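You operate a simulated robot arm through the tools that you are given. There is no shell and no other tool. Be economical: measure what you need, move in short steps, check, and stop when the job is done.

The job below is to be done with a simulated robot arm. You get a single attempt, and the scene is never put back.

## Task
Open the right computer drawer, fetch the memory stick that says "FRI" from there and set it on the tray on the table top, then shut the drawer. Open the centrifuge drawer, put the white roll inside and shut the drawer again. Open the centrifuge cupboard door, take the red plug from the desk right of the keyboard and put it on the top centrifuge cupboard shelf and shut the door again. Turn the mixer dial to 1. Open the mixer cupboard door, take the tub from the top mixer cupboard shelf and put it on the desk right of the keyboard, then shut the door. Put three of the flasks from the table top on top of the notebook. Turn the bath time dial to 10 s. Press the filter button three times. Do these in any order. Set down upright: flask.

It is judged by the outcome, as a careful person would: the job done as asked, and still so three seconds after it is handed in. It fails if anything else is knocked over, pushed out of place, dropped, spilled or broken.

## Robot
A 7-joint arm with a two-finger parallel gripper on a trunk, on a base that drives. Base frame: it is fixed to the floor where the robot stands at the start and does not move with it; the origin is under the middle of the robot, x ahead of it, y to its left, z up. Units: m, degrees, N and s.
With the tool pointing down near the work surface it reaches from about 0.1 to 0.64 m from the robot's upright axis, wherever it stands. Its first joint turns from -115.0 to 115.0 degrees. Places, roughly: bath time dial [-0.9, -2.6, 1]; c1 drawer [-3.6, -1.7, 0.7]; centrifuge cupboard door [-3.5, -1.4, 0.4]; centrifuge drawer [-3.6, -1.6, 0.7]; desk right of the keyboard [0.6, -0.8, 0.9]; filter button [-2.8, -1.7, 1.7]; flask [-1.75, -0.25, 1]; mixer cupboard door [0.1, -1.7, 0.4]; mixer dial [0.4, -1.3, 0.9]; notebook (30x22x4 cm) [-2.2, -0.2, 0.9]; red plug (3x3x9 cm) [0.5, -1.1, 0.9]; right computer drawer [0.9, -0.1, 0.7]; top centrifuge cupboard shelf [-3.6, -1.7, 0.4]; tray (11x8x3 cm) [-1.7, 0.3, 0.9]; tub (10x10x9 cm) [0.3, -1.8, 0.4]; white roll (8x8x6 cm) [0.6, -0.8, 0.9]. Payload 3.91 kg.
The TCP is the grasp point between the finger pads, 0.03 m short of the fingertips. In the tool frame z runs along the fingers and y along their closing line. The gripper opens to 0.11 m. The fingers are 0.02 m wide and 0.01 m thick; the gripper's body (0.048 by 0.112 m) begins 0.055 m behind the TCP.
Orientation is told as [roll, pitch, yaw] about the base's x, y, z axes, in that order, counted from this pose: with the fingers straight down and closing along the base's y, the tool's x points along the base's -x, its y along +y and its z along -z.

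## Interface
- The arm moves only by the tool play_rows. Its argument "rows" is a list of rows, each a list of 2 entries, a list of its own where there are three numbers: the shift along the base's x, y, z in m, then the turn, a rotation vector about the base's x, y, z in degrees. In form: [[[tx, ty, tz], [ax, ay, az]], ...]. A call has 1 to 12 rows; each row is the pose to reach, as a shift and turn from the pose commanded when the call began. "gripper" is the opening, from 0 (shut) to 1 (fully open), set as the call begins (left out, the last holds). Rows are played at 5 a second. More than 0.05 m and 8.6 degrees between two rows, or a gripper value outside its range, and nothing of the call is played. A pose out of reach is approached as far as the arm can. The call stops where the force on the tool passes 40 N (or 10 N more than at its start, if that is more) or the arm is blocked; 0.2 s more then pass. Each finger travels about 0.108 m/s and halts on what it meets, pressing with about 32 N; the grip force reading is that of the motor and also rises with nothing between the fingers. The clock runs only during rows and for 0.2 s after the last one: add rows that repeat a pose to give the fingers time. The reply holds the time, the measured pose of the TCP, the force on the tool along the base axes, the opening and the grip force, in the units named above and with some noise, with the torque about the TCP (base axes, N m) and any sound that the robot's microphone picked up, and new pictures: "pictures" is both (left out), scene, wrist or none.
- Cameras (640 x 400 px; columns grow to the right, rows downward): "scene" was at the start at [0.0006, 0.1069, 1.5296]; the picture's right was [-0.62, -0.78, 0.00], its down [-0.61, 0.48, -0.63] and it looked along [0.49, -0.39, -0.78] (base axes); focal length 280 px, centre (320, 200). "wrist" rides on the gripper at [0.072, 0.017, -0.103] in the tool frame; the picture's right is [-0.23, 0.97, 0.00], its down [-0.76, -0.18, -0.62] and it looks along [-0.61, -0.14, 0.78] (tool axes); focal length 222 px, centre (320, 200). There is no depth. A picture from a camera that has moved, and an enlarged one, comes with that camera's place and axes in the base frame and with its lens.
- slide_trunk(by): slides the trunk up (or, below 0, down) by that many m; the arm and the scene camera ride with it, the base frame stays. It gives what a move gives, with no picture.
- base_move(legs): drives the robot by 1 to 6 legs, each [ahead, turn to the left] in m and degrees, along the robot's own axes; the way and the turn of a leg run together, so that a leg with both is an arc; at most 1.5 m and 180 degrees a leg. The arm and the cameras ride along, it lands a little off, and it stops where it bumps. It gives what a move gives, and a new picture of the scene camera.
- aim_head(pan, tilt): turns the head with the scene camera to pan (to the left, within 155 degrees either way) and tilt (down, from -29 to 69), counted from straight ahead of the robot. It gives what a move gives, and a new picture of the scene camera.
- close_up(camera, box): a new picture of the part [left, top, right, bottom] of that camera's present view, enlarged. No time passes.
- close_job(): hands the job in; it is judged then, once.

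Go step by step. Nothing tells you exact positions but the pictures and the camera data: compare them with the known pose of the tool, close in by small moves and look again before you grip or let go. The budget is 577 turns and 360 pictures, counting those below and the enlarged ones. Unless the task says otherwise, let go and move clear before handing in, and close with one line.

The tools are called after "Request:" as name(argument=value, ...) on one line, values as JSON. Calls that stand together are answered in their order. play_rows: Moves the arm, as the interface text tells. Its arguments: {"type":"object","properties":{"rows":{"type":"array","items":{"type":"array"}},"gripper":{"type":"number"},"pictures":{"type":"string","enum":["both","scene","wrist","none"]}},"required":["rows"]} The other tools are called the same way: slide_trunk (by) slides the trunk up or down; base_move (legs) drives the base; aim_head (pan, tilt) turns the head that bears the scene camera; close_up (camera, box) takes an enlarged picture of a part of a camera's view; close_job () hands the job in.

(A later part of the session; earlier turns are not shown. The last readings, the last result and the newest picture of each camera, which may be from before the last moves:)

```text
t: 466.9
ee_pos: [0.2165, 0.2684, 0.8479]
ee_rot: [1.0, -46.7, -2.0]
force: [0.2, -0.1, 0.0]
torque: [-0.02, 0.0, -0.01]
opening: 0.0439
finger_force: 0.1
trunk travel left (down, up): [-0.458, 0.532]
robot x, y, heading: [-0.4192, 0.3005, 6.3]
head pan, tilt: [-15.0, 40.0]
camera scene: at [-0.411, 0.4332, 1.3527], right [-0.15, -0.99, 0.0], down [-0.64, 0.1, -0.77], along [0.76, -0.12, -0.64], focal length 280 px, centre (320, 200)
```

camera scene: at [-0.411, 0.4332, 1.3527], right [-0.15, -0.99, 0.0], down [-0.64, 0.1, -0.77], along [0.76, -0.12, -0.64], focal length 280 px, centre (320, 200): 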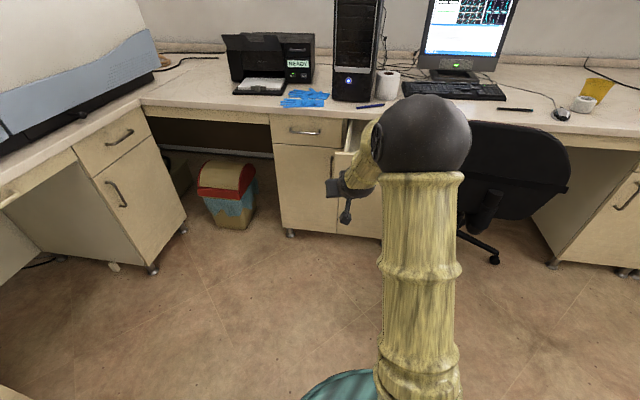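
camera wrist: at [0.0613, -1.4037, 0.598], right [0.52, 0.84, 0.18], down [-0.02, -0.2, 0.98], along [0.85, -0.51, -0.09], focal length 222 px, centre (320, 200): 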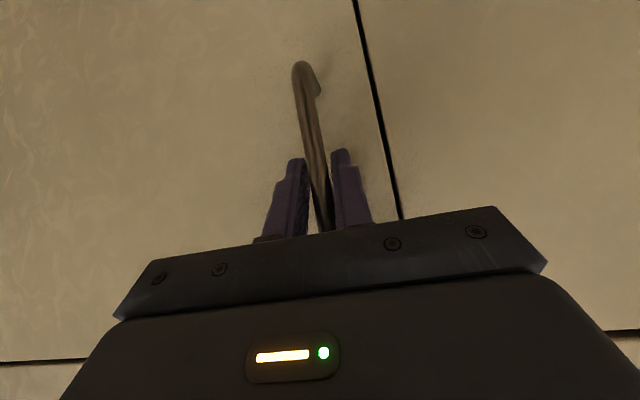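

I'll bring the closed fingertips to the drawer's front just above its handle, then push along the drawer's axis.

Request:
play_rows(rows=[[[0.0, -0.04, -0.01], [0, 0, -2]], [[0.0, -0.08, -0.02], [0, 0, -4]], [[0.01, -0.12, -0.028], [0, 0, -6]], [[0.03, -0.16, -0.028], [0, 0, -8]], [[0.06, -0.172, -0.028], [0, 0, -10]]], gripper=0, pictures="both")

```text
t: 468.1
ee_pos: [0.2763, 0.0955, 0.8195]
ee_rot: [1.0, -46.6, -12.1]
force: [-0.5, 0.8, 0.6]
torque: [0.01, 0.03, -0.01]
opening: 0.0
finger_force: 31.9
trunk travel left (down, up): [-0.458, 0.532]
robot x, y, heading: [-0.4169, 0.3001, 6.1]
head pan, tilt: [-15.0, 40.0]
camera scene: at [-0.4111, 0.4328, 1.3527], right [-0.15, -0.99, 0.0], down [-0.64, 0.1, -0.77], along [0.76, -0.12, -0.64], focal length 280 px, centre (320, 200)
camera wrist: at [0.157, 0.1378, 0.8385], right [0.34, 0.92, 0.18], down [0.03, -0.2, 0.98], along [0.94, -0.33, -0.1], focal length 222 px, centre (320, 200)
```

scene: 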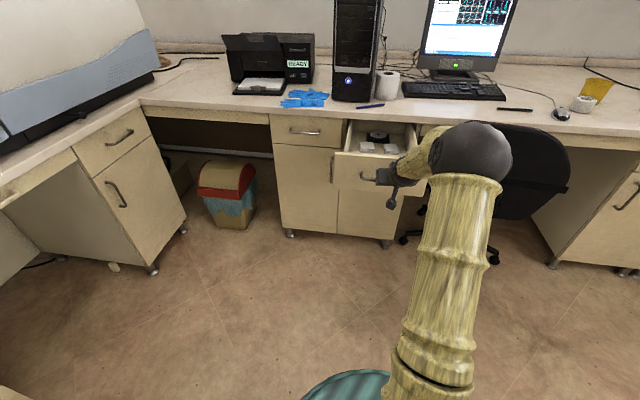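
wrist: 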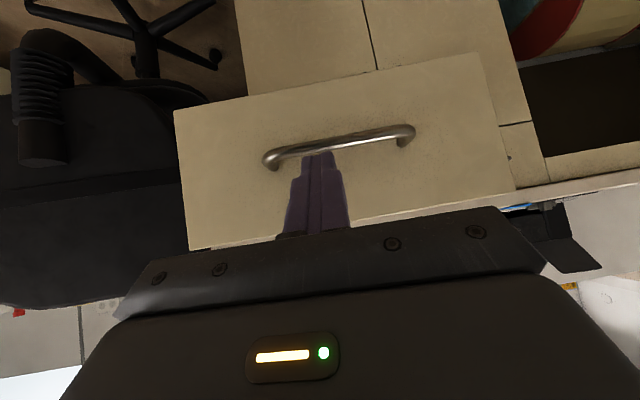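

Request:
play_rows(rows=[[[0.019, -0.0063, 0.004], [0, 0, 0]], [[0.038, -0.0126, 0.006], [0, 0, 0]], [[0.057, -0.019, 0.006], [0, 0, 0]], [[0.076, -0.0253, 0.006], [0, 0, 0]], [[0.095, -0.0316, 0.006], [0, 0, 0]], [[0.114, -0.038, 0.006], [0, 0, 0]], [[0.133, -0.0443, 0.006], [0, 0, 0]], [[0.152, -0.0506, 0.006], [0, 0, 0]], [[0.171, -0.057, 0.006], [0, 0, 0]], [[0.19, -0.0633, 0.006], [0, 0, 0]]], pictures="scene")

```text
t: 470.3
ee_pos: [0.4405, 0.0407, 0.8223]
ee_rot: [1.0, -46.5, -12.1]
force: [0.2, 0.0, -0.5]
torque: [-0.03, -0.01, -0.02]
opening: 0.0004
finger_force: 31.5
out of reach, approached as far as the arm can: row 9, 10
trunk travel left (down, up): [-0.458, 0.532]
robot x, y, heading: [-0.4225, 0.2967, 6.0]
head pan, tilt: [-15.0, 40.0]
camera scene: at [-0.4109, 0.4331, 1.3527], right [-0.15, -0.99, 0.0], down [-0.64, 0.1, -0.77], along [0.76, -0.12, -0.64], focal length 280 px, centre (320, 200)
```

scene: 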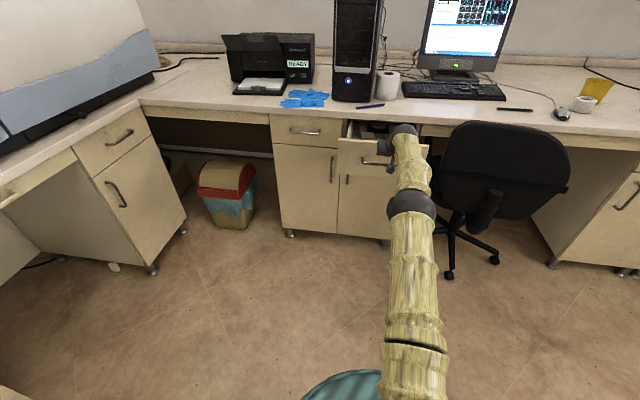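

Request:
play_rows(rows=[[[-0.04, 0.0124, 0.0], [0, 0, 0]], [[-0.08, 0.0248, 0.0], [0, 0, 0]], [[-0.12, 0.0372, 0.0], [0, 0, 0]], [[-0.16, 0.0496, 0.0], [0, 0, 0]], [[-0.2, 0.062, 0], [0, 0, 0]], [[-0.24, 0.0744, 0], [0, 0, 0]], [[-0.28, 0.0868, 0], [0, 0, 0]]], pictures="none")

Request:
base_move(legs=[[0.25, 0]])

```text
t: 471.9
ee_pos: [0.1598, 0.1278, 0.821]
ee_rot: [0.9, -46.7, -12.0]
force: [-0.4, 0.3, 1.2]
torque: [0.02, -0.01, 0.01]
opening: 0.0
finger_force: 31.9
trunk travel left (down, up): [-0.458, 0.532]
robot x, y, heading: [-0.417, 0.2951, 6.4]
head pan, tilt: [-15.0, 40.0]
```

```text
t: 473.7
ee_pos: [0.4062, 0.1521, 0.8219]
ee_rot: [1.0, -46.6, -12.1]
force: [-0.2, 0.6, -0.4]
torque: [0.04, 0.05, 0.02]
opening: 0.0
finger_force: 31.9
trunk travel left (down, up): [-0.458, 0.532]
robot x, y, heading: [-0.1742, 0.3268, 5.9]
head pan, tilt: [-15.0, 40.0]
camera scene: at [-0.1634, 0.4594, 1.3527], right [-0.16, -0.99, 0.0], down [-0.64, 0.1, -0.77], along [0.76, -0.12, -0.64], focal length 280 px, centre (320, 200)
```

scene: 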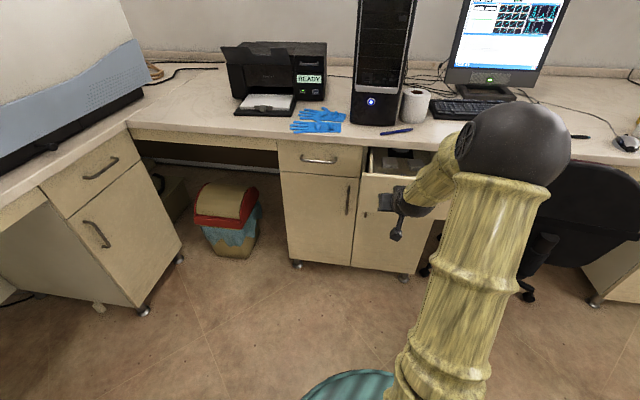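

Request:
play_rows(rows=[[[-0.01, -0.04, 0.0], [0, 0, 0]], [[0.0, -0.075, 0.0], [0, 0, 0]], [[0.019, -0.081, 0.0], [0, 0, 0]], [[0.038, -0.0877, 0], [0, 0, 0]], [[0.057, -0.094, 0], [0, 0, 0]], [[0.076, -0.1003, 0], [0, 0, 0]], [[0.095, -0.1066, 0], [0, 0, 0]], [[0.114, -0.113, 0], [0, 0, 0]], [[0.133, -0.119, 0], [0, 0, 0]], [[0.152, -0.1256, 0], [0, 0, 0]], [[0.171, -0.132, 0], [0, 0, 0]], [[0.19, -0.1383, 0], [0, 0, 0]]], pictures="both")

```text
t: 476.3
ee_pos: [0.5981, 0.0148, 0.8228]
ee_rot: [1.0, -46.6, -12.1]
force: [-0.9, -0.4, 0.3]
torque: [0.0, -0.04, -0.01]
opening: 0.0001
finger_force: 32.0
trunk travel left (down, up): [-0.458, 0.532]
robot x, y, heading: [-0.1718, 0.3239, 5.8]
head pan, tilt: [-15.0, 40.0]
camera scene: at [-0.1633, 0.4593, 1.3527], right [-0.16, -0.99, 0.0], down [-0.64, 0.1, -0.77], along [0.76, -0.12, -0.64], focal length 280 px, centre (320, 200)
camera wrist: at [0.4779, 0.0557, 0.8415], right [0.35, 0.92, 0.18], down [0.03, -0.2, 0.98], along [0.94, -0.33, -0.1], focal length 222 px, centre (320, 200)
```

scene: 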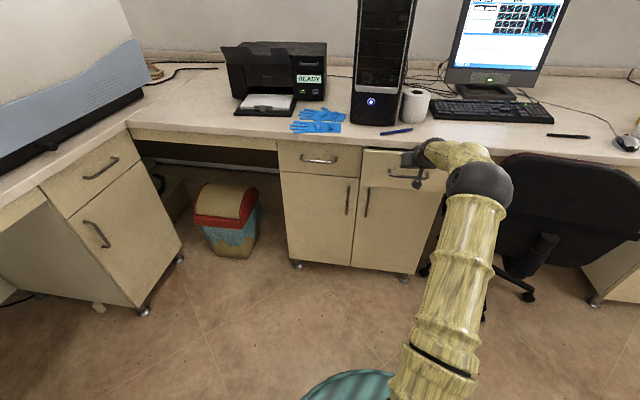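
wrist: 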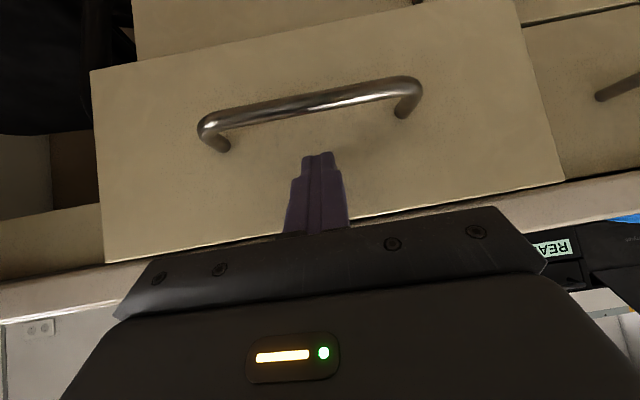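

Request:
play_rows(rows=[[[0.015, -0.005, 0], [0, 0, 0]], [[0.03, -0.01, 0], [0, 0, 0]], [[0.042, -0.014, 0], [0, 0, 0]], [[0.052, -0.0173, 0], [0, 0, 0]], [[0.06, -0.02, 0], [0, 0, 0]], [[0.068, -0.0227, 0], [0, 0, 0]], [[0.076, -0.0253, 0], [0, 0, 0]]], pictures="both")

```text
t: 477.5
ee_pos: [0.6501, -0.0045, 0.8223]
ee_rot: [1.1, -46.1, -12.0]
force: [-23.7, 9.5, 8.0]
torque: [0.03, 0.14, 0.02]
opening: 0.0
finger_force: 31.7
trunk travel left (down, up): [-0.458, 0.532]
robot x, y, heading: [-0.1751, 0.3285, 6.0]
head pan, tilt: [-15.0, 40.0]
stopped in row 5: the force on the tool passed its limit (the readings are from after the stop); the commanded pose is now the measured one
camera scene: at [-0.1678, 0.4607, 1.3528], right [-0.16, -0.99, 0.0], down [-0.63, 0.1, -0.77], along [0.76, -0.12, -0.64], focal length 280 px, centre (320, 200)
camera wrist: at [0.5308, 0.037, 0.8432], right [0.35, 0.92, 0.18], down [0.04, -0.2, 0.98], along [0.94, -0.33, -0.11], focal length 222 px, centre (320, 200)
```

scene: 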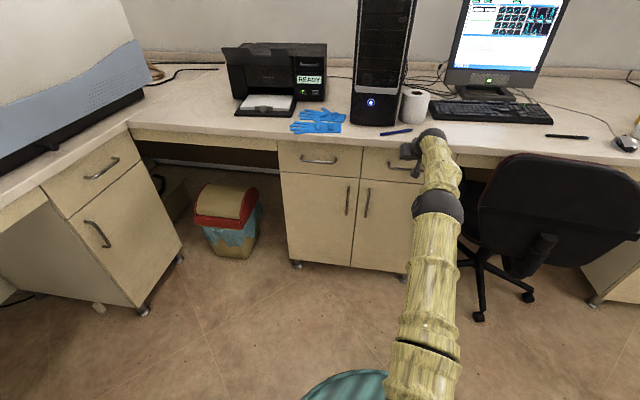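
wrist: 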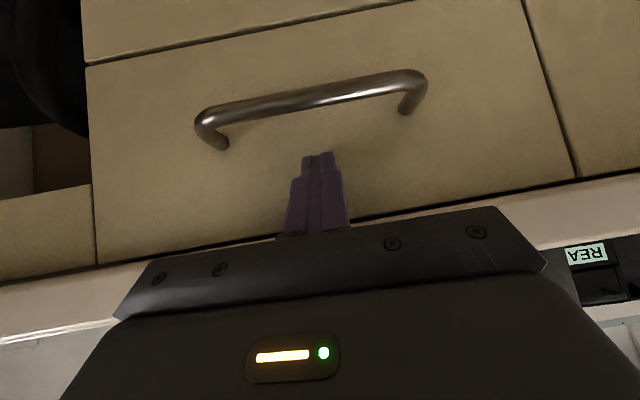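

The drawer is shut flush. Next I need the centrifuge drawer opened with an empty hand, so I'll tuck the arm and drive round to the centrifuge corner.

Request:
play_rows(rows=[[[-0.04, 0.013, 0.0], [0, 0, 0]], [[-0.08, 0.026, 0.02], [0, 0, 0]], [[-0.115, 0.038, 0.05], [0, 0, 0]], [[-0.145, 0.048, 0.09], [0, 0, 0]], [[-0.17, 0.058, 0.13], [0, 0, 0]], [[-0.19, 0.064, 0.17], [0, 0, 0]]], pictures="none")

Request:
slide_trunk(by=0.25)

Request:
base_move(legs=[[-0.35, 0], [0, -123], [0.9, 0], [0.8, 0], [0, -79]])

```text
refused: row 4 steps farther than a row can; nothing moved
```

```text
t: 478.1
ee_pos: [0.6498, -0.0043, 0.8261]
ee_rot: [1.4, -44.4, -12.0]
force: [0.1, 0.3, 0.0]
torque: [-0.03, -0.01, -0.01]
opening: 0.0
finger_force: 32.1
trunk travel left (down, up): [-0.478, 0.512]
robot x, y, heading: [-0.17, 0.3235, 6.3]
head pan, tilt: [-15.0, 40.0]
stopped: the force on the tool passed its limit (the readings are from after the stop); the commanded pose is now the measured one
```

```text
t: 496.8
ee_pos: [-2.0003, -0.6351, 0.826]
ee_rot: [2.2, -44.4, 149.8]
force: [-0.2, -1.9, -0.4]
torque: [0.05, 0.02, -0.1]
opening: 0.0002
finger_force: 31.9
trunk travel left (down, up): [-0.478, 0.512]
robot x, y, heading: [-1.3174, -1.1988, 167.2]
head pan, tilt: [-15.0, 40.0]
stopped in leg 5: the force on the tool passed its limit (the readings are from after the stop); the commanded pose is now the measured one
camera scene: at [-1.3667, -1.3206, 1.3727], right [0.47, 0.88, 0.0], down [0.57, -0.3, -0.77], along [-0.68, 0.36, -0.64], focal length 280 px, centre (320, 200)
```

scene: 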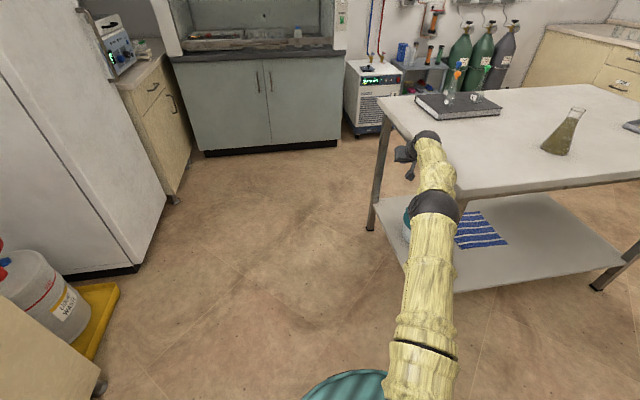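

My lift was refused and the still-extended arm touched the table edge when turning. It stopped on contact; I'll check that nothing on the table moved.

Request:
close_up(camera="scene", box=[370, 50, 640, 220])

Request:
base_move(legs=[[0, 12]])

```text
2.35 times, centred on (505, 135) of scene
camera zoom: at [-1.3667, -1.3206, 1.3727], right [0.47, 0.88, 0.0], down [0.57, -0.3, -0.77], along [-0.68, 0.36, -0.64], focal length 658 px, centre (-115, 353)
```

zoom: 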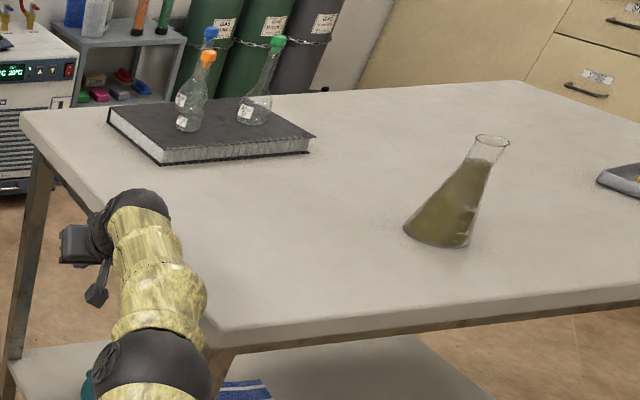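

```text
t: 498.0
ee_pos: [-2.103, -0.7888, 0.8257]
ee_rot: [2.3, -44.4, 161.7]
force: [-0.5, 0.5, -0.7]
torque: [0.0, 0.01, -0.01]
opening: 0.0
finger_force: 32.5
trunk travel left (down, up): [-0.478, 0.512]
robot x, y, heading: [-1.3184, -1.1982, 179.2]
head pan, tilt: [-15.0, 40.0]
camera scene: at [-1.3401, -1.3282, 1.3727], right [0.27, 0.96, 0.0], down [0.62, -0.18, -0.77], along [-0.74, 0.21, -0.64], focal length 280 px, centre (320, 200)
```

scene: 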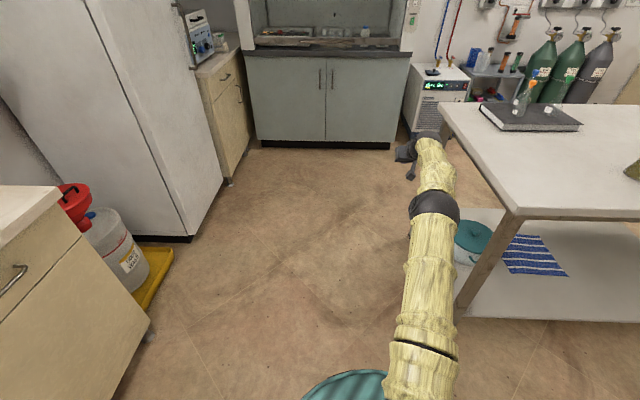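

Nothing was disturbed. I'll retract and raise the arm properly now, as its own step.

Request:
play_rows(rows=[[[0.025, -0.013, 0.035], [0, 0, 0]], [[0.05, -0.026, 0.07], [0, 0, 0]], [[0.075, -0.039, 0.105], [0, 0, 0]], [[0.1, -0.052, 0.14], [0, 0, 0]], [[0.13, -0.068, 0.17], [0, 0, 0]], [[0.16, -0.084, 0.2], [0, 0, 0]], [[0.19, -0.1, 0.23], [0, 0, 0]], [[0.22, -0.115, 0.26], [0, 0, 0]], [[0.25, -0.13, 0.29], [0, 0, 0]], [[0.28, -0.146, 0.32], [0, 0, 0]]], pictures="none")

```text
t: 500.2
ee_pos: [-1.8204, -0.9341, 1.1465]
ee_rot: [2.2, -44.4, 161.7]
force: [0.8, 0.0, 0.5]
torque: [0.0, 0.02, 0.01]
opening: 0.0
finger_force: 31.7
trunk travel left (down, up): [-0.478, 0.512]
robot x, y, heading: [-1.3178, -1.1989, 179.4]
head pan, tilt: [-15.0, 40.0]
```

Request:
base_move(legs=[[0, -12.4], [0.85, 0], [0.75, 0], [0, 84.5]])

Request:
aim_head(pan=-30, tilt=35)

```text
t: 512.8
ee_pos: [-3.2658, -1.239, 1.1459]
ee_rot: [2.2, -44.5, -125.0]
force: [0.5, -0.1, 0.8]
torque: [0.04, 0.02, 0.03]
opening: 0.0
finger_force: 32.1
trunk travel left (down, up): [-0.478, 0.512]
robot x, y, heading: [-2.8631, -0.8304, -107.4]
head pan, tilt: [-15.0, 40.0]
camera scene: at [-2.7479, -0.89, 1.3727], right [-0.84, 0.54, 0.0], down [0.34, 0.54, -0.77], along [-0.41, -0.65, -0.64], focal length 280 px, centre (320, 200)
```

scene: 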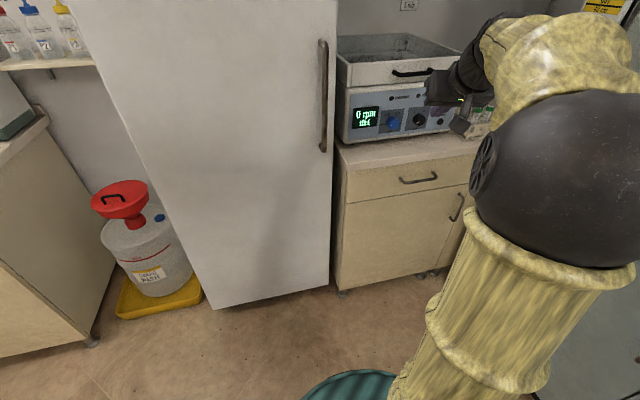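

```text
t: 513.6
ee_pos: [-3.2644, -1.2396, 1.1462]
ee_rot: [2.2, -44.5, -124.9]
force: [0.0, -0.2, -0.5]
torque: [-0.03, 0.0, 0.01]
opening: 0.0001
finger_force: 31.9
trunk travel left (down, up): [-0.478, 0.512]
robot x, y, heading: [-2.8663, -0.8296, -107.3]
head pan, tilt: [-30.0, 35.0]
camera scene: at [-2.7672, -0.8779, 1.3803], right [-0.68, 0.73, 0.0], down [0.42, 0.39, -0.82], along [-0.6, -0.56, -0.57], focal length 280 px, centre (320, 200)
```

scene: 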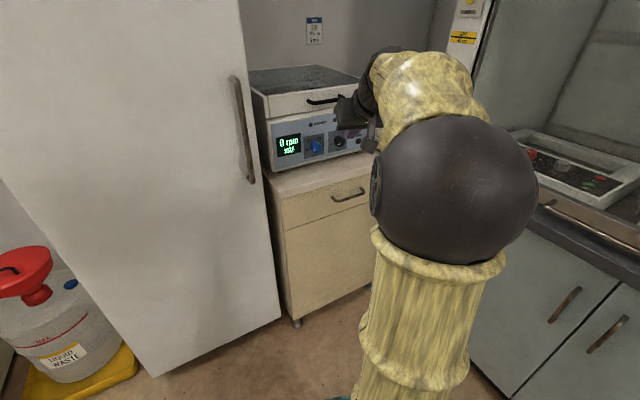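

Request:
play_rows(rows=[[[0.0, 0.0, 0.0], [0, 0, 0]]], pictures="wrist")

Request:
aim_head(pan=-5, tilt=40)

```text
t: 514.0
ee_pos: [-3.2661, -1.2397, 1.1449]
ee_rot: [2.3, -44.3, -124.9]
force: [-0.2, -0.1, -0.4]
torque: [-0.02, 0.01, 0.0]
opening: 0.0
finger_force: 31.9
trunk travel left (down, up): [-0.478, 0.512]
robot x, y, heading: [-2.87, -0.8312, -107.3]
head pan, tilt: [-30.0, 35.0]
camera wrist: at [-3.1842, -1.1434, 1.17], right [0.72, -0.67, 0.19], down [-0.23, 0.02, 0.97], along [-0.66, -0.74, -0.14], focal length 222 px, centre (320, 200)
```

wrist: 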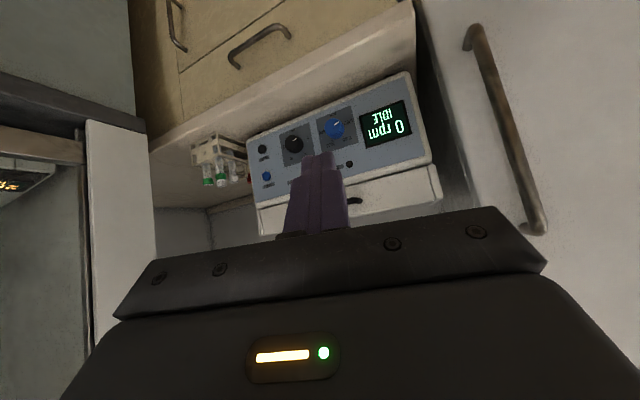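

```text
t: 514.9
ee_pos: [-3.2668, -1.2383, 1.1455]
ee_rot: [2.2, -44.3, -124.8]
force: [0.3, -0.1, -0.2]
torque: [-0.01, 0.0, -0.03]
opening: 0.0001
finger_force: 31.9
trunk travel left (down, up): [-0.478, 0.512]
robot x, y, heading: [-2.8724, -0.8327, -107.2]
head pan, tilt: [-5.0, 40.0]
camera scene: at [-2.7348, -0.8968, 1.3727], right [-0.92, 0.38, 0.0], down [0.24, 0.59, -0.77], along [-0.29, -0.71, -0.64], focal length 280 px, centre (320, 200)
```

scene: 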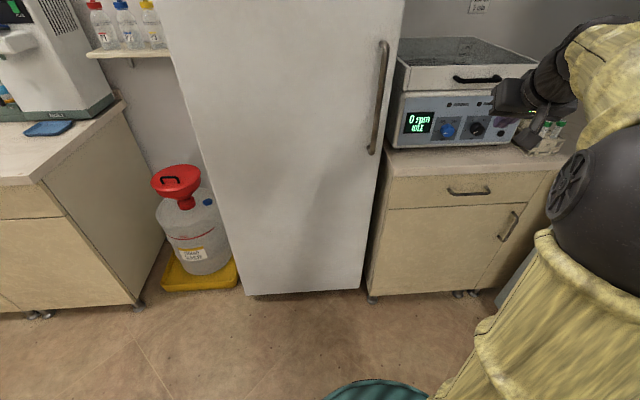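

I can see the centrifuge cabinet now: one drawer with its handle at about (-3.505, -1.407, 0.77), and a door with its handle on the right. I'll reposition so the drawer handle is front-right of me at good reach.

Request:
base_move(legs=[[0, 83.8], [-0.169, 0], [0, -83.8]])

```text
t: 523.5
ee_pos: [-3.4195, -1.1752, 1.1461]
ee_rot: [2.2, -44.3, -124.6]
force: [-0.9, 0.4, -0.4]
torque: [0.02, 0.0, 0.02]
opening: 0.0
finger_force: 32.5
trunk travel left (down, up): [-0.478, 0.512]
robot x, y, heading: [-3.0196, -0.7662, -107.1]
head pan, tilt: [-5.0, 40.0]
camera scene: at [-2.8891, -0.8304, 1.3727], right [-0.93, 0.38, 0.0], down [0.24, 0.6, -0.77], along [-0.29, -0.71, -0.64], focal length 280 px, centre (320, 200)
```

scene: 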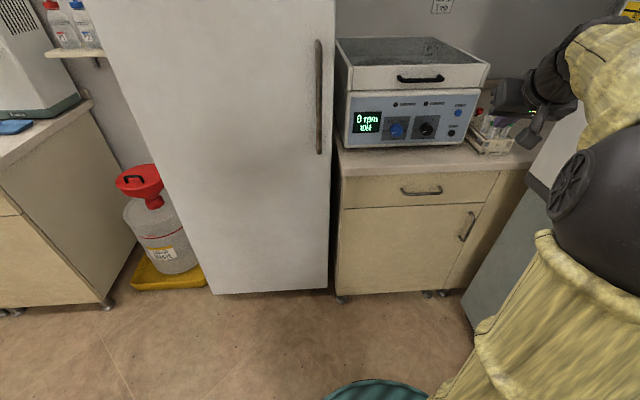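

Request:
play_rows(rows=[[[0, -0.005, -0.035], [-1.1, 0.7, 2]], [[0, -0.01, -0.07], [-2.2, 1.5, 5]], [[-0.005, -0.015, -0.105], [-3.3, 2.2, 8]], [[-0.01, -0.02, -0.14], [-4.4, 3, 11]], [[-0.015, -0.03, -0.18], [-5.5, 3.7, 14]], [[-0.02, -0.045, -0.216], [-6.5, 4.5, 16]]], gripper=0.5, pictures="none")

Request:
play_rows(rows=[[[0, 0, 0], [1.9, 5.6, 4.6]], [[0, 0, 0], [3.75, 11.2, 9.2]], [[0, 0, 0], [5.6, 16.8, 13.9]], [[0, 0, 0], [7.5, 22.4, 18.5]], [[0, 0, 0], [9.4, 28, 23.1]], [[0, 0, 0], [11.25, 33.6, 27.7]], [[0, 0, 0], [13.1, 39.2, 32.3]], [[0, 0, 0], [15, 44.8, 36.9]], [[0, 0, 0], [16.9, 50.4, 41.6]], [[0, 0, 0], [18.75, 56, 46.2]], [[0, 0, 0], [20.6, 61.6, 50.8]], [[0, 0, 0], [22.5, 67.2, 55.4]]], pictures="both")

```text
t: 524.9
ee_pos: [-3.4403, -1.2198, 0.9271]
ee_rot: [0.5, -52.2, -107.5]
force: [-0.1, -0.5, 0.7]
torque: [0.02, -0.07, 0.01]
opening: 0.0549
finger_force: 0.2
trunk travel left (down, up): [-0.478, 0.512]
robot x, y, heading: [-3.0207, -0.7672, -107.2]
head pan, tilt: [-5.0, 40.0]
```

```text
t: 527.5
ee_pos: [-3.4387, -1.2205, 0.9295]
ee_rot: [-50.5, 0.5, -18.0]
force: [-0.6, -0.8, 0.4]
torque: [0.01, 0.03, 0.0]
opening: 0.0552
finger_force: 0.0
trunk travel left (down, up): [-0.478, 0.512]
robot x, y, heading: [-3.0252, -0.7692, -107.1]
head pan, tilt: [-5.0, 40.0]
camera scene: at [-2.8891, -0.8305, 1.3727], right [-0.93, 0.38, 0.0], down [0.24, 0.6, -0.77], along [-0.29, -0.71, -0.64], focal length 280 px, centre (320, 200)
camera wrist: at [-3.4799, -1.1106, 0.9836], right [0.4, 0.52, -0.76], down [0.84, 0.12, 0.53], along [0.36, -0.85, -0.39], focal length 222 px, centre (320, 200)
```

scene: 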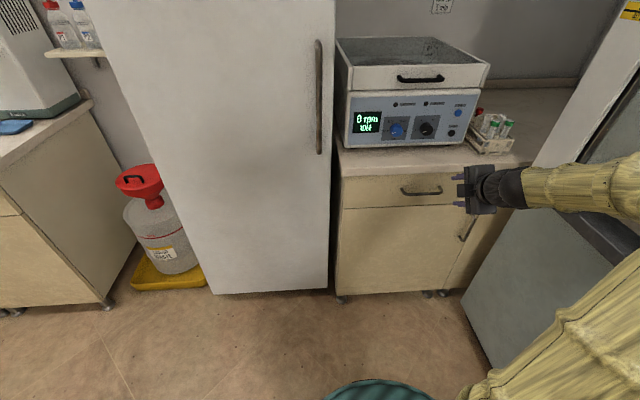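
wrist: 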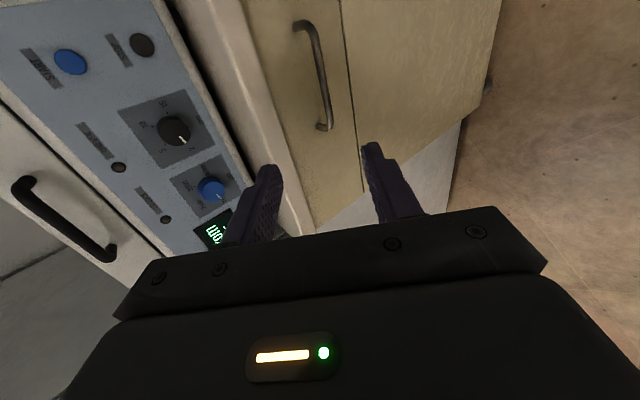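

Request:
play_rows(rows=[[[-0.01, -0.03, -0.026], [0, 0, 0]], [[-0.02, -0.06, -0.052], [0, 0, 0]], [[-0.03, -0.09, -0.077], [0, 0, 0]], [[-0.04, -0.115, -0.1], [0, 0, 0]]], pictures="both")

```text
t: 528.5
ee_pos: [-3.4804, -1.334, 0.8297]
ee_rot: [-50.7, 0.4, -18.0]
force: [-0.3, 0.7, 0.2]
torque: [0.01, -0.02, 0.0]
opening: 0.055
finger_force: 0.0
trunk travel left (down, up): [-0.478, 0.512]
robot x, y, heading: [-3.0232, -0.7626, -107.3]
head pan, tilt: [-5.0, 40.0]
camera scene: at [-2.8892, -0.8305, 1.3727], right [-0.93, 0.38, 0.0], down [0.24, 0.6, -0.77], along [-0.29, -0.71, -0.64], focal length 280 px, centre (320, 200)
camera wrist: at [-3.5208, -1.2254, 0.8839], right [0.4, 0.52, -0.75], down [0.84, 0.11, 0.53], along [0.36, -0.85, -0.39], focal length 222 px, centre (320, 200)
```

scene: 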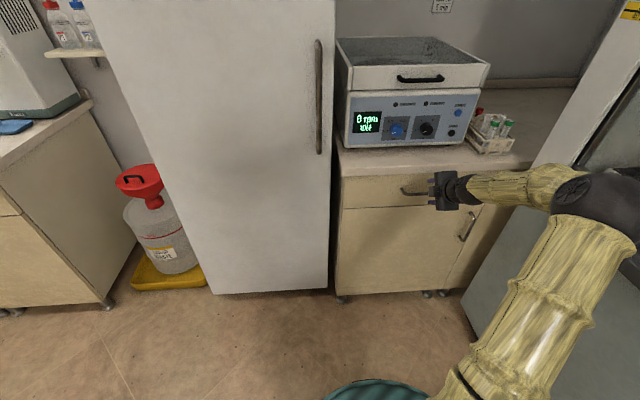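
wrist: 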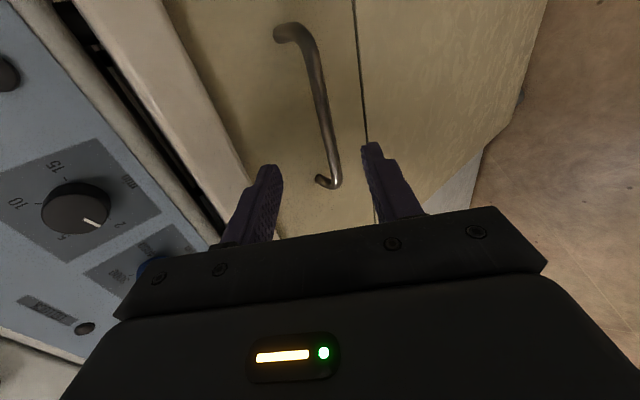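

Request:
play_rows(rows=[[[-0.025, 0.006, -0.005], [0, 0, 0]], [[-0.033, -0.012, -0.018], [0, 0, 0]], [[-0.038, -0.03, -0.032], [0, 0, 0]]], pictures="wrist")

```text
t: 529.3
ee_pos: [-3.517, -1.3659, 0.7981]
ee_rot: [-50.6, 0.4, -17.9]
force: [1.0, 0.6, -0.5]
torque: [-0.03, 0.0, 0.0]
opening: 0.0552
finger_force: 0.1
trunk travel left (down, up): [-0.478, 0.512]
robot x, y, heading: [-3.0225, -0.7665, -107.2]
head pan, tilt: [-5.0, 40.0]
camera wrist: at [-3.5579, -1.2565, 0.8517], right [0.4, 0.52, -0.75], down [0.84, 0.12, 0.53], along [0.36, -0.85, -0.39], focal length 222 px, centre (320, 200)
```

wrist: 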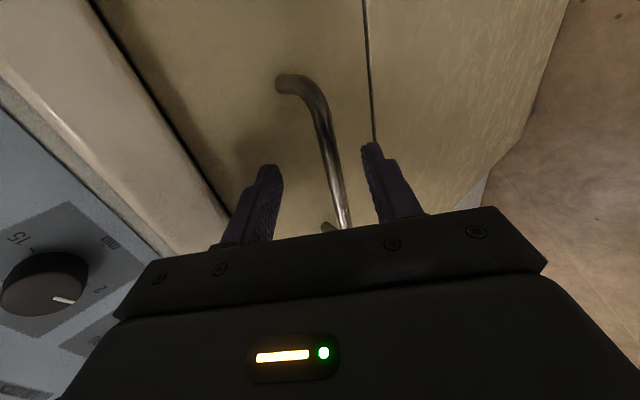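

Request:
play_rows(rows=[[[-0.002, -0.006, -0.006], [0, 0, 0]], [[-0.004, -0.012, -0.012], [0, 0, 0]], [[-0.004, -0.012, -0.012], [0, 0, 0]]], pictures="none")

Request:
play_rows(rows=[[[0, 0, 0], [0, 0, 0]], [[0, 0, 0], [0, 0, 0]], [[0, 0, 0], [0, 0, 0]], [[0, 0, 0], [0, 0, 0]]], gripper=0.12, pictures="wrist")

```text
t: 530.1
ee_pos: [-3.5206, -1.3744, 0.788]
ee_rot: [-51.0, 0.5, -18.1]
force: [10.4, 20.0, 13.5]
torque: [-0.82, 0.32, 0.11]
opening: 0.0531
finger_force: 0.0
trunk travel left (down, up): [-0.478, 0.512]
robot x, y, heading: [-3.021, -0.7672, -106.9]
head pan, tilt: [-5.0, 40.0]
```

```text
t: 531.1
ee_pos: [-3.5194, -1.3774, 0.782]
ee_rot: [-50.4, 0.3, -17.9]
force: [6.4, 3.9, -13.7]
torque: [0.05, -0.28, -0.03]
opening: 0.0199
finger_force: 6.9
trunk travel left (down, up): [-0.478, 0.512]
robot x, y, heading: [-3.0231, -0.7634, -107.0]
head pan, tilt: [-5.0, 40.0]
camera wrist: at [-3.5614, -1.2681, 0.8375], right [0.4, 0.52, -0.75], down [0.84, 0.11, 0.53], along [0.36, -0.84, -0.39], focal length 222 px, centre (320, 200)
```

wrist: 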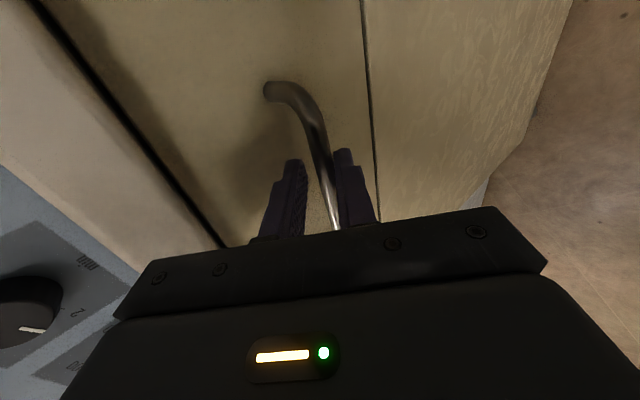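

The bar is between the fingers. I'll close fully and pull along the drawer's axis.

Request:
play_rows(rows=[[[0, 0, -0.004], [0, 0, 0]], [[0, 0, -0.004], [0, 0, 0]], [[0, 0, -0.004], [0, 0, 0]], [[0.004, 0.012, -0.004], [0, 0, 0]], [[0.008, 0.024, -0.004], [0, 0, 0]], [[0.012, 0.036, -0.004], [0, 0, 0]], [[0.016, 0.048, -0.004], [0, 0, 0]], [[0.02, 0.06, -0.004], [0, 0, 0]], [[0.024, 0.072, -0.004], [0, 0, 0]], [[0.028, 0.084, -0.004], [0, 0, 0]], [[0.032, 0.096, -0.004], [0, 0, 0]], [[0.036, 0.108, -0.004], [0, 0, 0]]], gripper=0, pictures="scene")

```text
t: 533.7
ee_pos: [-3.4849, -1.2705, 0.7804]
ee_rot: [-50.4, 0.3, -17.9]
force: [3.8, -0.2, -19.7]
torque: [0.09, -0.64, 0.28]
opening: 0.0111
finger_force: 44.5
trunk travel left (down, up): [-0.478, 0.512]
robot x, y, heading: [-3.0227, -0.7644, -107.2]
head pan, tilt: [-5.0, 40.0]
camera scene: at [-2.8903, -0.8321, 1.3727], right [-0.93, 0.38, 0.0], down [0.24, 0.6, -0.76], along [-0.29, -0.71, -0.64], focal length 280 px, centre (320, 200)
```

scene: 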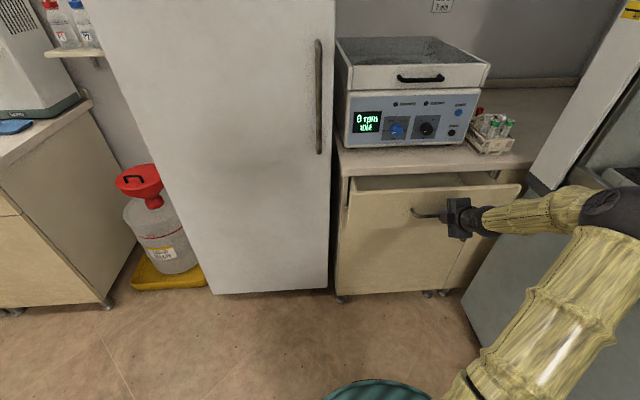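

Request:
play_rows(rows=[[[0.004, 0.012, -0.003], [0, 0, 0]], [[0.008, 0.024, -0.004], [0, 0, 0]], [[0.012, 0.036, -0.004], [0, 0, 0]], [[0.016, 0.048, -0.004], [0, 0, 0]], [[0.02, 0.06, -0.004], [0, 0, 0]], [[0.024, 0.072, -0.004], [0, 0, 0]], [[0.028, 0.084, -0.004], [0, 0, 0]], [[0.032, 0.096, -0.004], [0, 0, 0]], [[0.036, 0.108, -0.004], [0, 0, 0]], [[0.04, 0.12, -0.004], [0, 0, 0]], [[0.044, 0.132, -0.004], [0, 0, 0]]], pictures="scene")

```text
t: 536.1
ee_pos: [-3.442, -1.1363, 0.78]
ee_rot: [-50.9, 0.6, -18.0]
force: [-7.9, 4.0, 34.5]
torque: [-0.48, -0.27, -0.22]
opening: 0.0113
finger_force: 44.6
trunk travel left (down, up): [-0.478, 0.512]
robot x, y, heading: [-3.0215, -0.7627, -107.1]
head pan, tilt: [-5.0, 40.0]
camera scene: at [-2.8876, -0.828, 1.3729], right [-0.93, 0.38, 0.0], down [0.24, 0.59, -0.77], along [-0.29, -0.71, -0.64], focal length 280 px, centre (320, 200)
```

scene: 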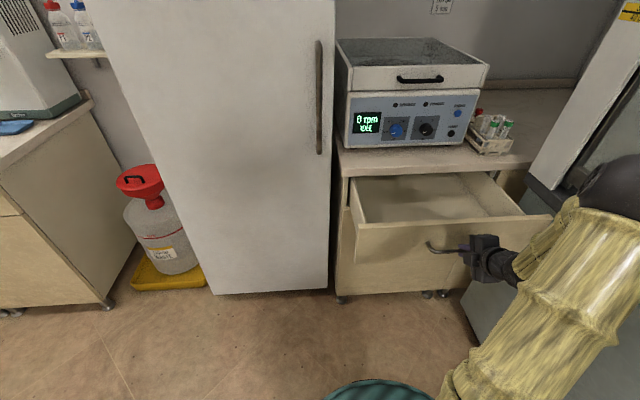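

The drawer is open 25 cm and empty. I'll release and retreat along the tool axis.

Request:
play_rows(rows=[[[0, 0, 0.004], [0, 0, 0]], [[0, 0, 0.004], [0, 0, 0]], [[0, 0, 0.004], [0, 0, 0]], [[0.007, 0.022, 0.023], [0, 0, 0]], [[0.014, 0.044, 0.046], [0, 0, 0]], [[0.018, 0.056, 0.08], [0, 0, 0]], [[0.018, 0.056, 0.12], [0, 0, 0]], [[0.018, 0.056, 0.16], [0, 0, 0]]], gripper=0.45, pictures="scene")

```text
t: 537.9
ee_pos: [-3.4213, -1.0792, 0.9382]
ee_rot: [-50.5, 0.4, -17.9]
force: [0.1, 0.3, 0.3]
torque: [0.0, -0.03, 0.01]
opening: 0.0494
finger_force: 0.1
trunk travel left (down, up): [-0.478, 0.512]
robot x, y, heading: [-3.0223, -0.7668, -107.3]
head pan, tilt: [-5.0, 40.0]
camera scene: at [-2.889, -0.8304, 1.3727], right [-0.93, 0.38, 0.0], down [0.24, 0.6, -0.77], along [-0.29, -0.71, -0.64], focal length 280 px, centre (320, 200)
```

scene: 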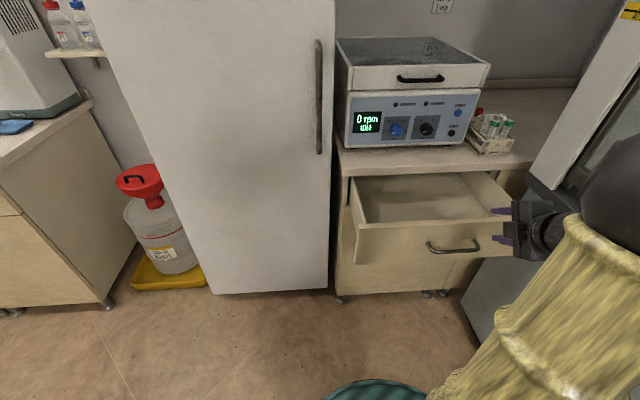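

The drawer is ready. I'll unroll the wrist to its neutral pose before travelling.

Request:
play_rows(rows=[[[0.0, 0.0, 0.015], [-1.9, -5.6, -4.6]], [[0, 0, 0.03], [-3.75, -11.2, -9.2]], [[0, 0, 0.045], [-5.6, -16.8, -13.9]], [[0, 0, 0.06], [-7.5, -22.4, -18.5]], [[0, 0, 0.075], [-9.4, -28, -23.1]], [[0, 0, 0.09], [-11.25, -33.6, -27.7]], [[0, 0, 0.105], [-13.1, -39.2, -32.3]], [[0, 0, 0.12], [-15, -44.8, -36.9]], [[0, 0, 0.135], [-16.9, -50.4, -41.6]], [[0, 0, 0.15], [-18.75, -56, -46.2]], [[0, 0, 0.165], [-20.6, -61.6, -50.8]], [[0, 0, 0.18], [-22.5, -67.2, -55.4]]], gripper=1.0, pictures="none")

```text
t: 540.5
ee_pos: [-3.4238, -1.081, 1.1182]
ee_rot: [0.5, -52.1, -107.6]
force: [0.2, -0.2, -0.3]
torque: [0.02, 0.0, 0.0]
opening: 0.1101
finger_force: 0.1
trunk travel left (down, up): [-0.478, 0.512]
robot x, y, heading: [-3.0239, -0.767, -107.3]
head pan, tilt: [-5.0, 40.0]
```

Request:
base_move(legs=[[0, 91.7], [0.9, 0], [0.886, 0], [0, 27.8], [1.33, 0], [0, 20.8]])

Request:
aim_head(pan=-15, tilt=45)

```text
t: 562.2
ee_pos: [0.5182, -1.0087, 1.1181]
ee_rot: [0.4, -52.2, 32.2]
force: [0.9, 0.0, 0.0]
torque: [0.01, 0.02, -0.01]
opening: 0.1103
finger_force: 0.0
trunk travel left (down, up): [-0.478, 0.512]
robot x, y, heading: [0.0076, -0.9882, 32.2]
head pan, tilt: [-5.0, 40.0]
camera scene: at [-0.0486, -0.8518, 1.3727], right [0.46, -0.89, 0.0], down [-0.57, -0.3, -0.77], along [0.68, 0.35, -0.64], focal length 280 px, centre (320, 200)
```

scene: 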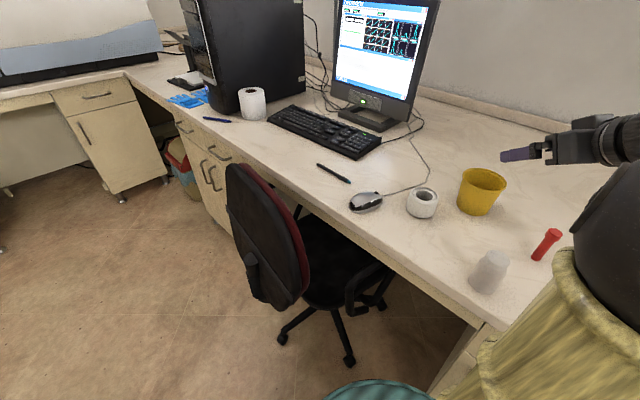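

```text
t: 563.0
ee_pos: [0.5178, -1.0073, 1.1175]
ee_rot: [0.4, -52.2, 32.2]
force: [0.1, 0.1, 0.2]
torque: [0.03, 0.0, 0.02]
opening: 0.1099
finger_force: 0.0
trunk travel left (down, up): [-0.478, 0.512]
robot x, y, heading: [0.0072, -0.9897, 32.6]
head pan, tilt: [-15.0, 45.0]
camera scene: at [-0.0465, -0.8666, 1.3655], right [0.3, -0.95, 0.0], down [-0.67, -0.21, -0.71], along [0.67, 0.21, -0.71], focal length 280 px, centre (320, 200)
```

scene: 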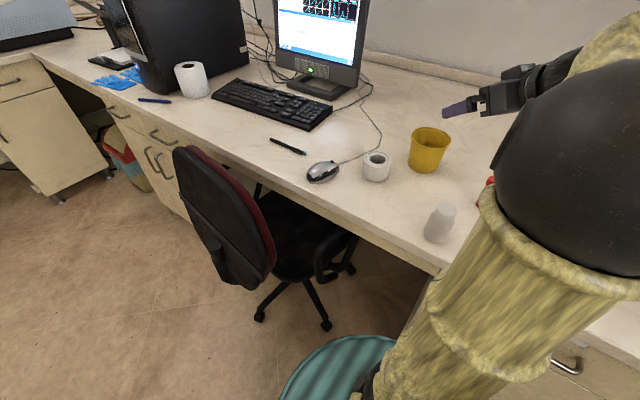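

The roll is at (0.557, -0.833). I'll bring the tool vertical above it, with the fingers clear of the mouse and the tub.

Request:
play_rows(rows=[[[0.0, 0.02, 0.02], [-3.96, 6.3, 0]], [[0.0, 0.045, 0.03], [-7.9, 12.6, 0]], [[0.005, 0.07, 0.03], [-11.9, 18.9, 0]], [[0.01, 0.095, 0.03], [-15.8, 25.1, 0]], [[0.015, 0.12, 0.03], [-19.8, 31.4, 0]], [[0.025, 0.145, 0.03], [-23.7, 37.7, 0]], [[0.039, 0.174, 0.03], [-27.7, 44, 0]]], pictures="none")

Request:
play_rows(rows=[[[0, 0, 0], [0, 0, -8]], [[0, 0, 0], [0, 0, -16]], [[0, 0, 0], [0, 0, -24]], [[0, 0, 0], [0, 0, -32]], [[0, 0, 0], [0, 0, -40]], [[0, 0, 0], [0, 0, -48]], [[0, 0, 0], [0, 0, -56]], [[0, 0, 0], [0, 0, -64]], [[0, 0, -0.03], [0, 0, -72]]], pictures="wrist")

```text
t: 564.5
ee_pos: [0.5584, -0.8351, 1.1466]
ee_rot: [0.5, 0.0, 32.1]
force: [-0.6, 0.9, 0.1]
torque: [0.0, 0.01, 0.0]
opening: 0.1101
finger_force: 0.0
trunk travel left (down, up): [-0.478, 0.512]
robot x, y, heading: [0.01, -0.9914, 32.5]
head pan, tilt: [-15.0, 45.0]
```

```text
t: 566.5
ee_pos: [0.4951, -0.8999, 1.0549]
ee_rot: [0.6, -0.6, -39.4]
force: [-0.1, -0.7, 0.3]
torque: [-0.02, -0.03, 0.01]
opening: 0.1099
finger_force: 0.1
out of reach, approached as far as the arm can: row 4, 5, 6, 7, 8, 9
trunk travel left (down, up): [-0.478, 0.512]
robot x, y, heading: [0.0101, -0.9867, 32.5]
head pan, tilt: [-15.0, 45.0]
camera wrist: at [0.4483, -0.8409, 1.1596], right [0.79, 0.61, 0.01], down [0.47, -0.62, 0.63], along [0.39, -0.49, -0.78], focal length 222 px, centre (320, 200)
```

wrist: 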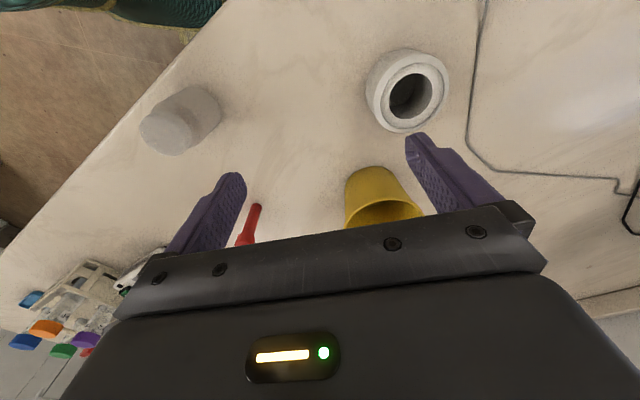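

The shoulder is too low for a vertical tool here, so I'll raise the trunk and then position again.

Request:
slide_trunk(by=0.2)

Request:
play_rows(rows=[[[0.01, 0.01, -0.03], [0, 0, 0]], [[0.02, 0.02, -0.06], [0, 0, 0]], [[0.035, 0.035, -0.09], [0, 0, 0]], [[0.05, 0.05, -0.12], [0, 0, 0]], [[0.063, 0.067, -0.15], [0, 0, 0]], [[0.063, 0.067, -0.18], [0, 0, 0]]], pictures="wrist")

```text
t: 568.7
ee_pos: [0.496, -0.9006, 1.2563]
ee_rot: [0.6, -0.5, -39.5]
force: [0.2, 0.4, 0.7]
torque: [-0.01, -0.02, 0.01]
opening: 0.1101
finger_force: 0.0
trunk travel left (down, up): [-0.678, 0.312]
robot x, y, heading: [0.0089, -0.9909, 32.6]
head pan, tilt: [-15.0, 45.0]
```

```text
t: 570.1
ee_pos: [0.5402, -0.8527, 1.1002]
ee_rot: [0.5, -0.6, -39.3]
force: [0.2, -0.3, -0.5]
torque: [-0.02, 0.0, 0.01]
opening: 0.1101
finger_force: 0.1
out of reach, approached as far as the arm can: row 3, 4, 5, 6
trunk travel left (down, up): [-0.678, 0.312]
robot x, y, heading: [0.0077, -0.9927, 32.6]
head pan, tilt: [-15.0, 45.0]
camera wrist: at [0.4929, -0.7944, 1.2025], right [0.79, 0.61, 0.01], down [0.47, -0.62, 0.63], along [0.39, -0.49, -0.78], focal length 222 px, centre (320, 200)
```

wrist: 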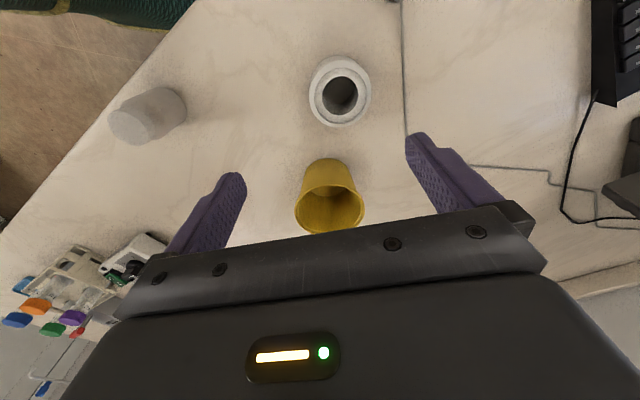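

Request:
play_rows(rows=[[[0, 0, 0], [0, 0, 6]], [[0, 0, 0], [0, 0, 12]], [[0.005, 0.006, -0.01], [0, 0, 17]], [[0.012, 0.014, -0.02], [0, 0, 17]], [[0.017, 0.021, -0.04], [0, 0, 17]]], pictures="wrist")

```text
t: 571.3
ee_pos: [0.5582, -0.8321, 1.0577]
ee_rot: [0.7, -0.5, -22.3]
force: [-0.7, -0.1, 0.3]
torque: [-0.03, 0.02, 0.01]
opening: 0.1102
finger_force: 0.1
trunk travel left (down, up): [-0.678, 0.312]
robot x, y, heading: [0.0087, -0.9892, 32.7]
head pan, tilt: [-15.0, 45.0]
camera wrist: at [0.4955, -0.7891, 1.1614], right [0.58, 0.82, 0.01], down [0.63, -0.46, 0.63], along [0.52, -0.36, -0.78], focal length 222 px, centre (320, 200)
```

wrist: 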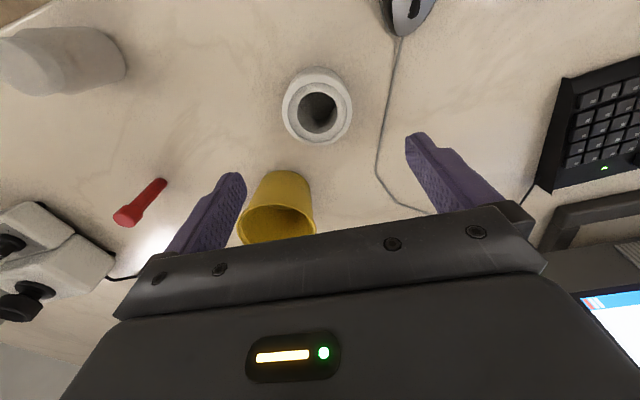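

Everything is aligned: the roll is centred and clear of the mouse cable. I'll descend and grip.

Request:
play_rows(rows=[[[-0.001, -0.001, -0.04], [0, 0, 0]], [[-0.001, -0.001, -0.08], [0, 0, 0]], [[-0.001, -0.001, -0.115], [0, 0, 0]], [[-0.001, -0.001, -0.133], [0, 0, 0]]], pictures="wrist")

Request:
play_rows(rows=[[[0, 0, 0], [0, 0, 0]], [[0, 0, 0], [0, 0, 0]], [[0, 0, 0], [0, 0, 0]]], gripper=0.3, pictures="wrist")

```text
t: 572.3
ee_pos: [0.5556, -0.8343, 0.9259]
ee_rot: [0.7, -0.4, -22.4]
force: [0.3, 1.2, -0.1]
torque: [0.01, -0.02, 0.0]
opening: 0.1101
finger_force: 0.0
trunk travel left (down, up): [-0.678, 0.312]
robot x, y, heading: [0.0109, -0.9896, 32.5]
head pan, tilt: [-15.0, 45.0]
camera wrist: at [0.4935, -0.7909, 1.029], right [0.58, 0.81, 0.01], down [0.63, -0.46, 0.63], along [0.52, -0.36, -0.78], focal length 222 px, centre (320, 200)
```

wrist: 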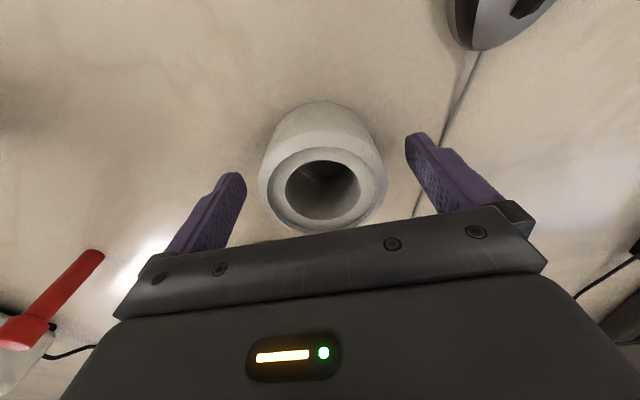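

```text
t: 573.1
ee_pos: [0.5553, -0.8345, 0.9259]
ee_rot: [0.7, -0.5, -22.3]
force: [0.1, -0.3, -0.9]
torque: [0.03, 0.02, -0.01]
opening: 0.0702
finger_force: 32.1
trunk travel left (down, up): [-0.678, 0.312]
robot x, y, heading: [0.008, -0.9912, 32.7]
head pan, tilt: [-15.0, 45.0]
camera wrist: at [0.4936, -0.791, 1.0293], right [0.58, 0.81, 0.01], down [0.63, -0.46, 0.63], along [0.52, -0.36, -0.78], focal length 222 px, centre (320, 200)
```

wrist: 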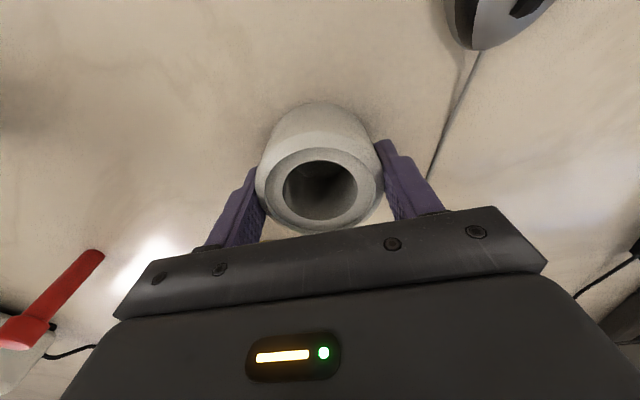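

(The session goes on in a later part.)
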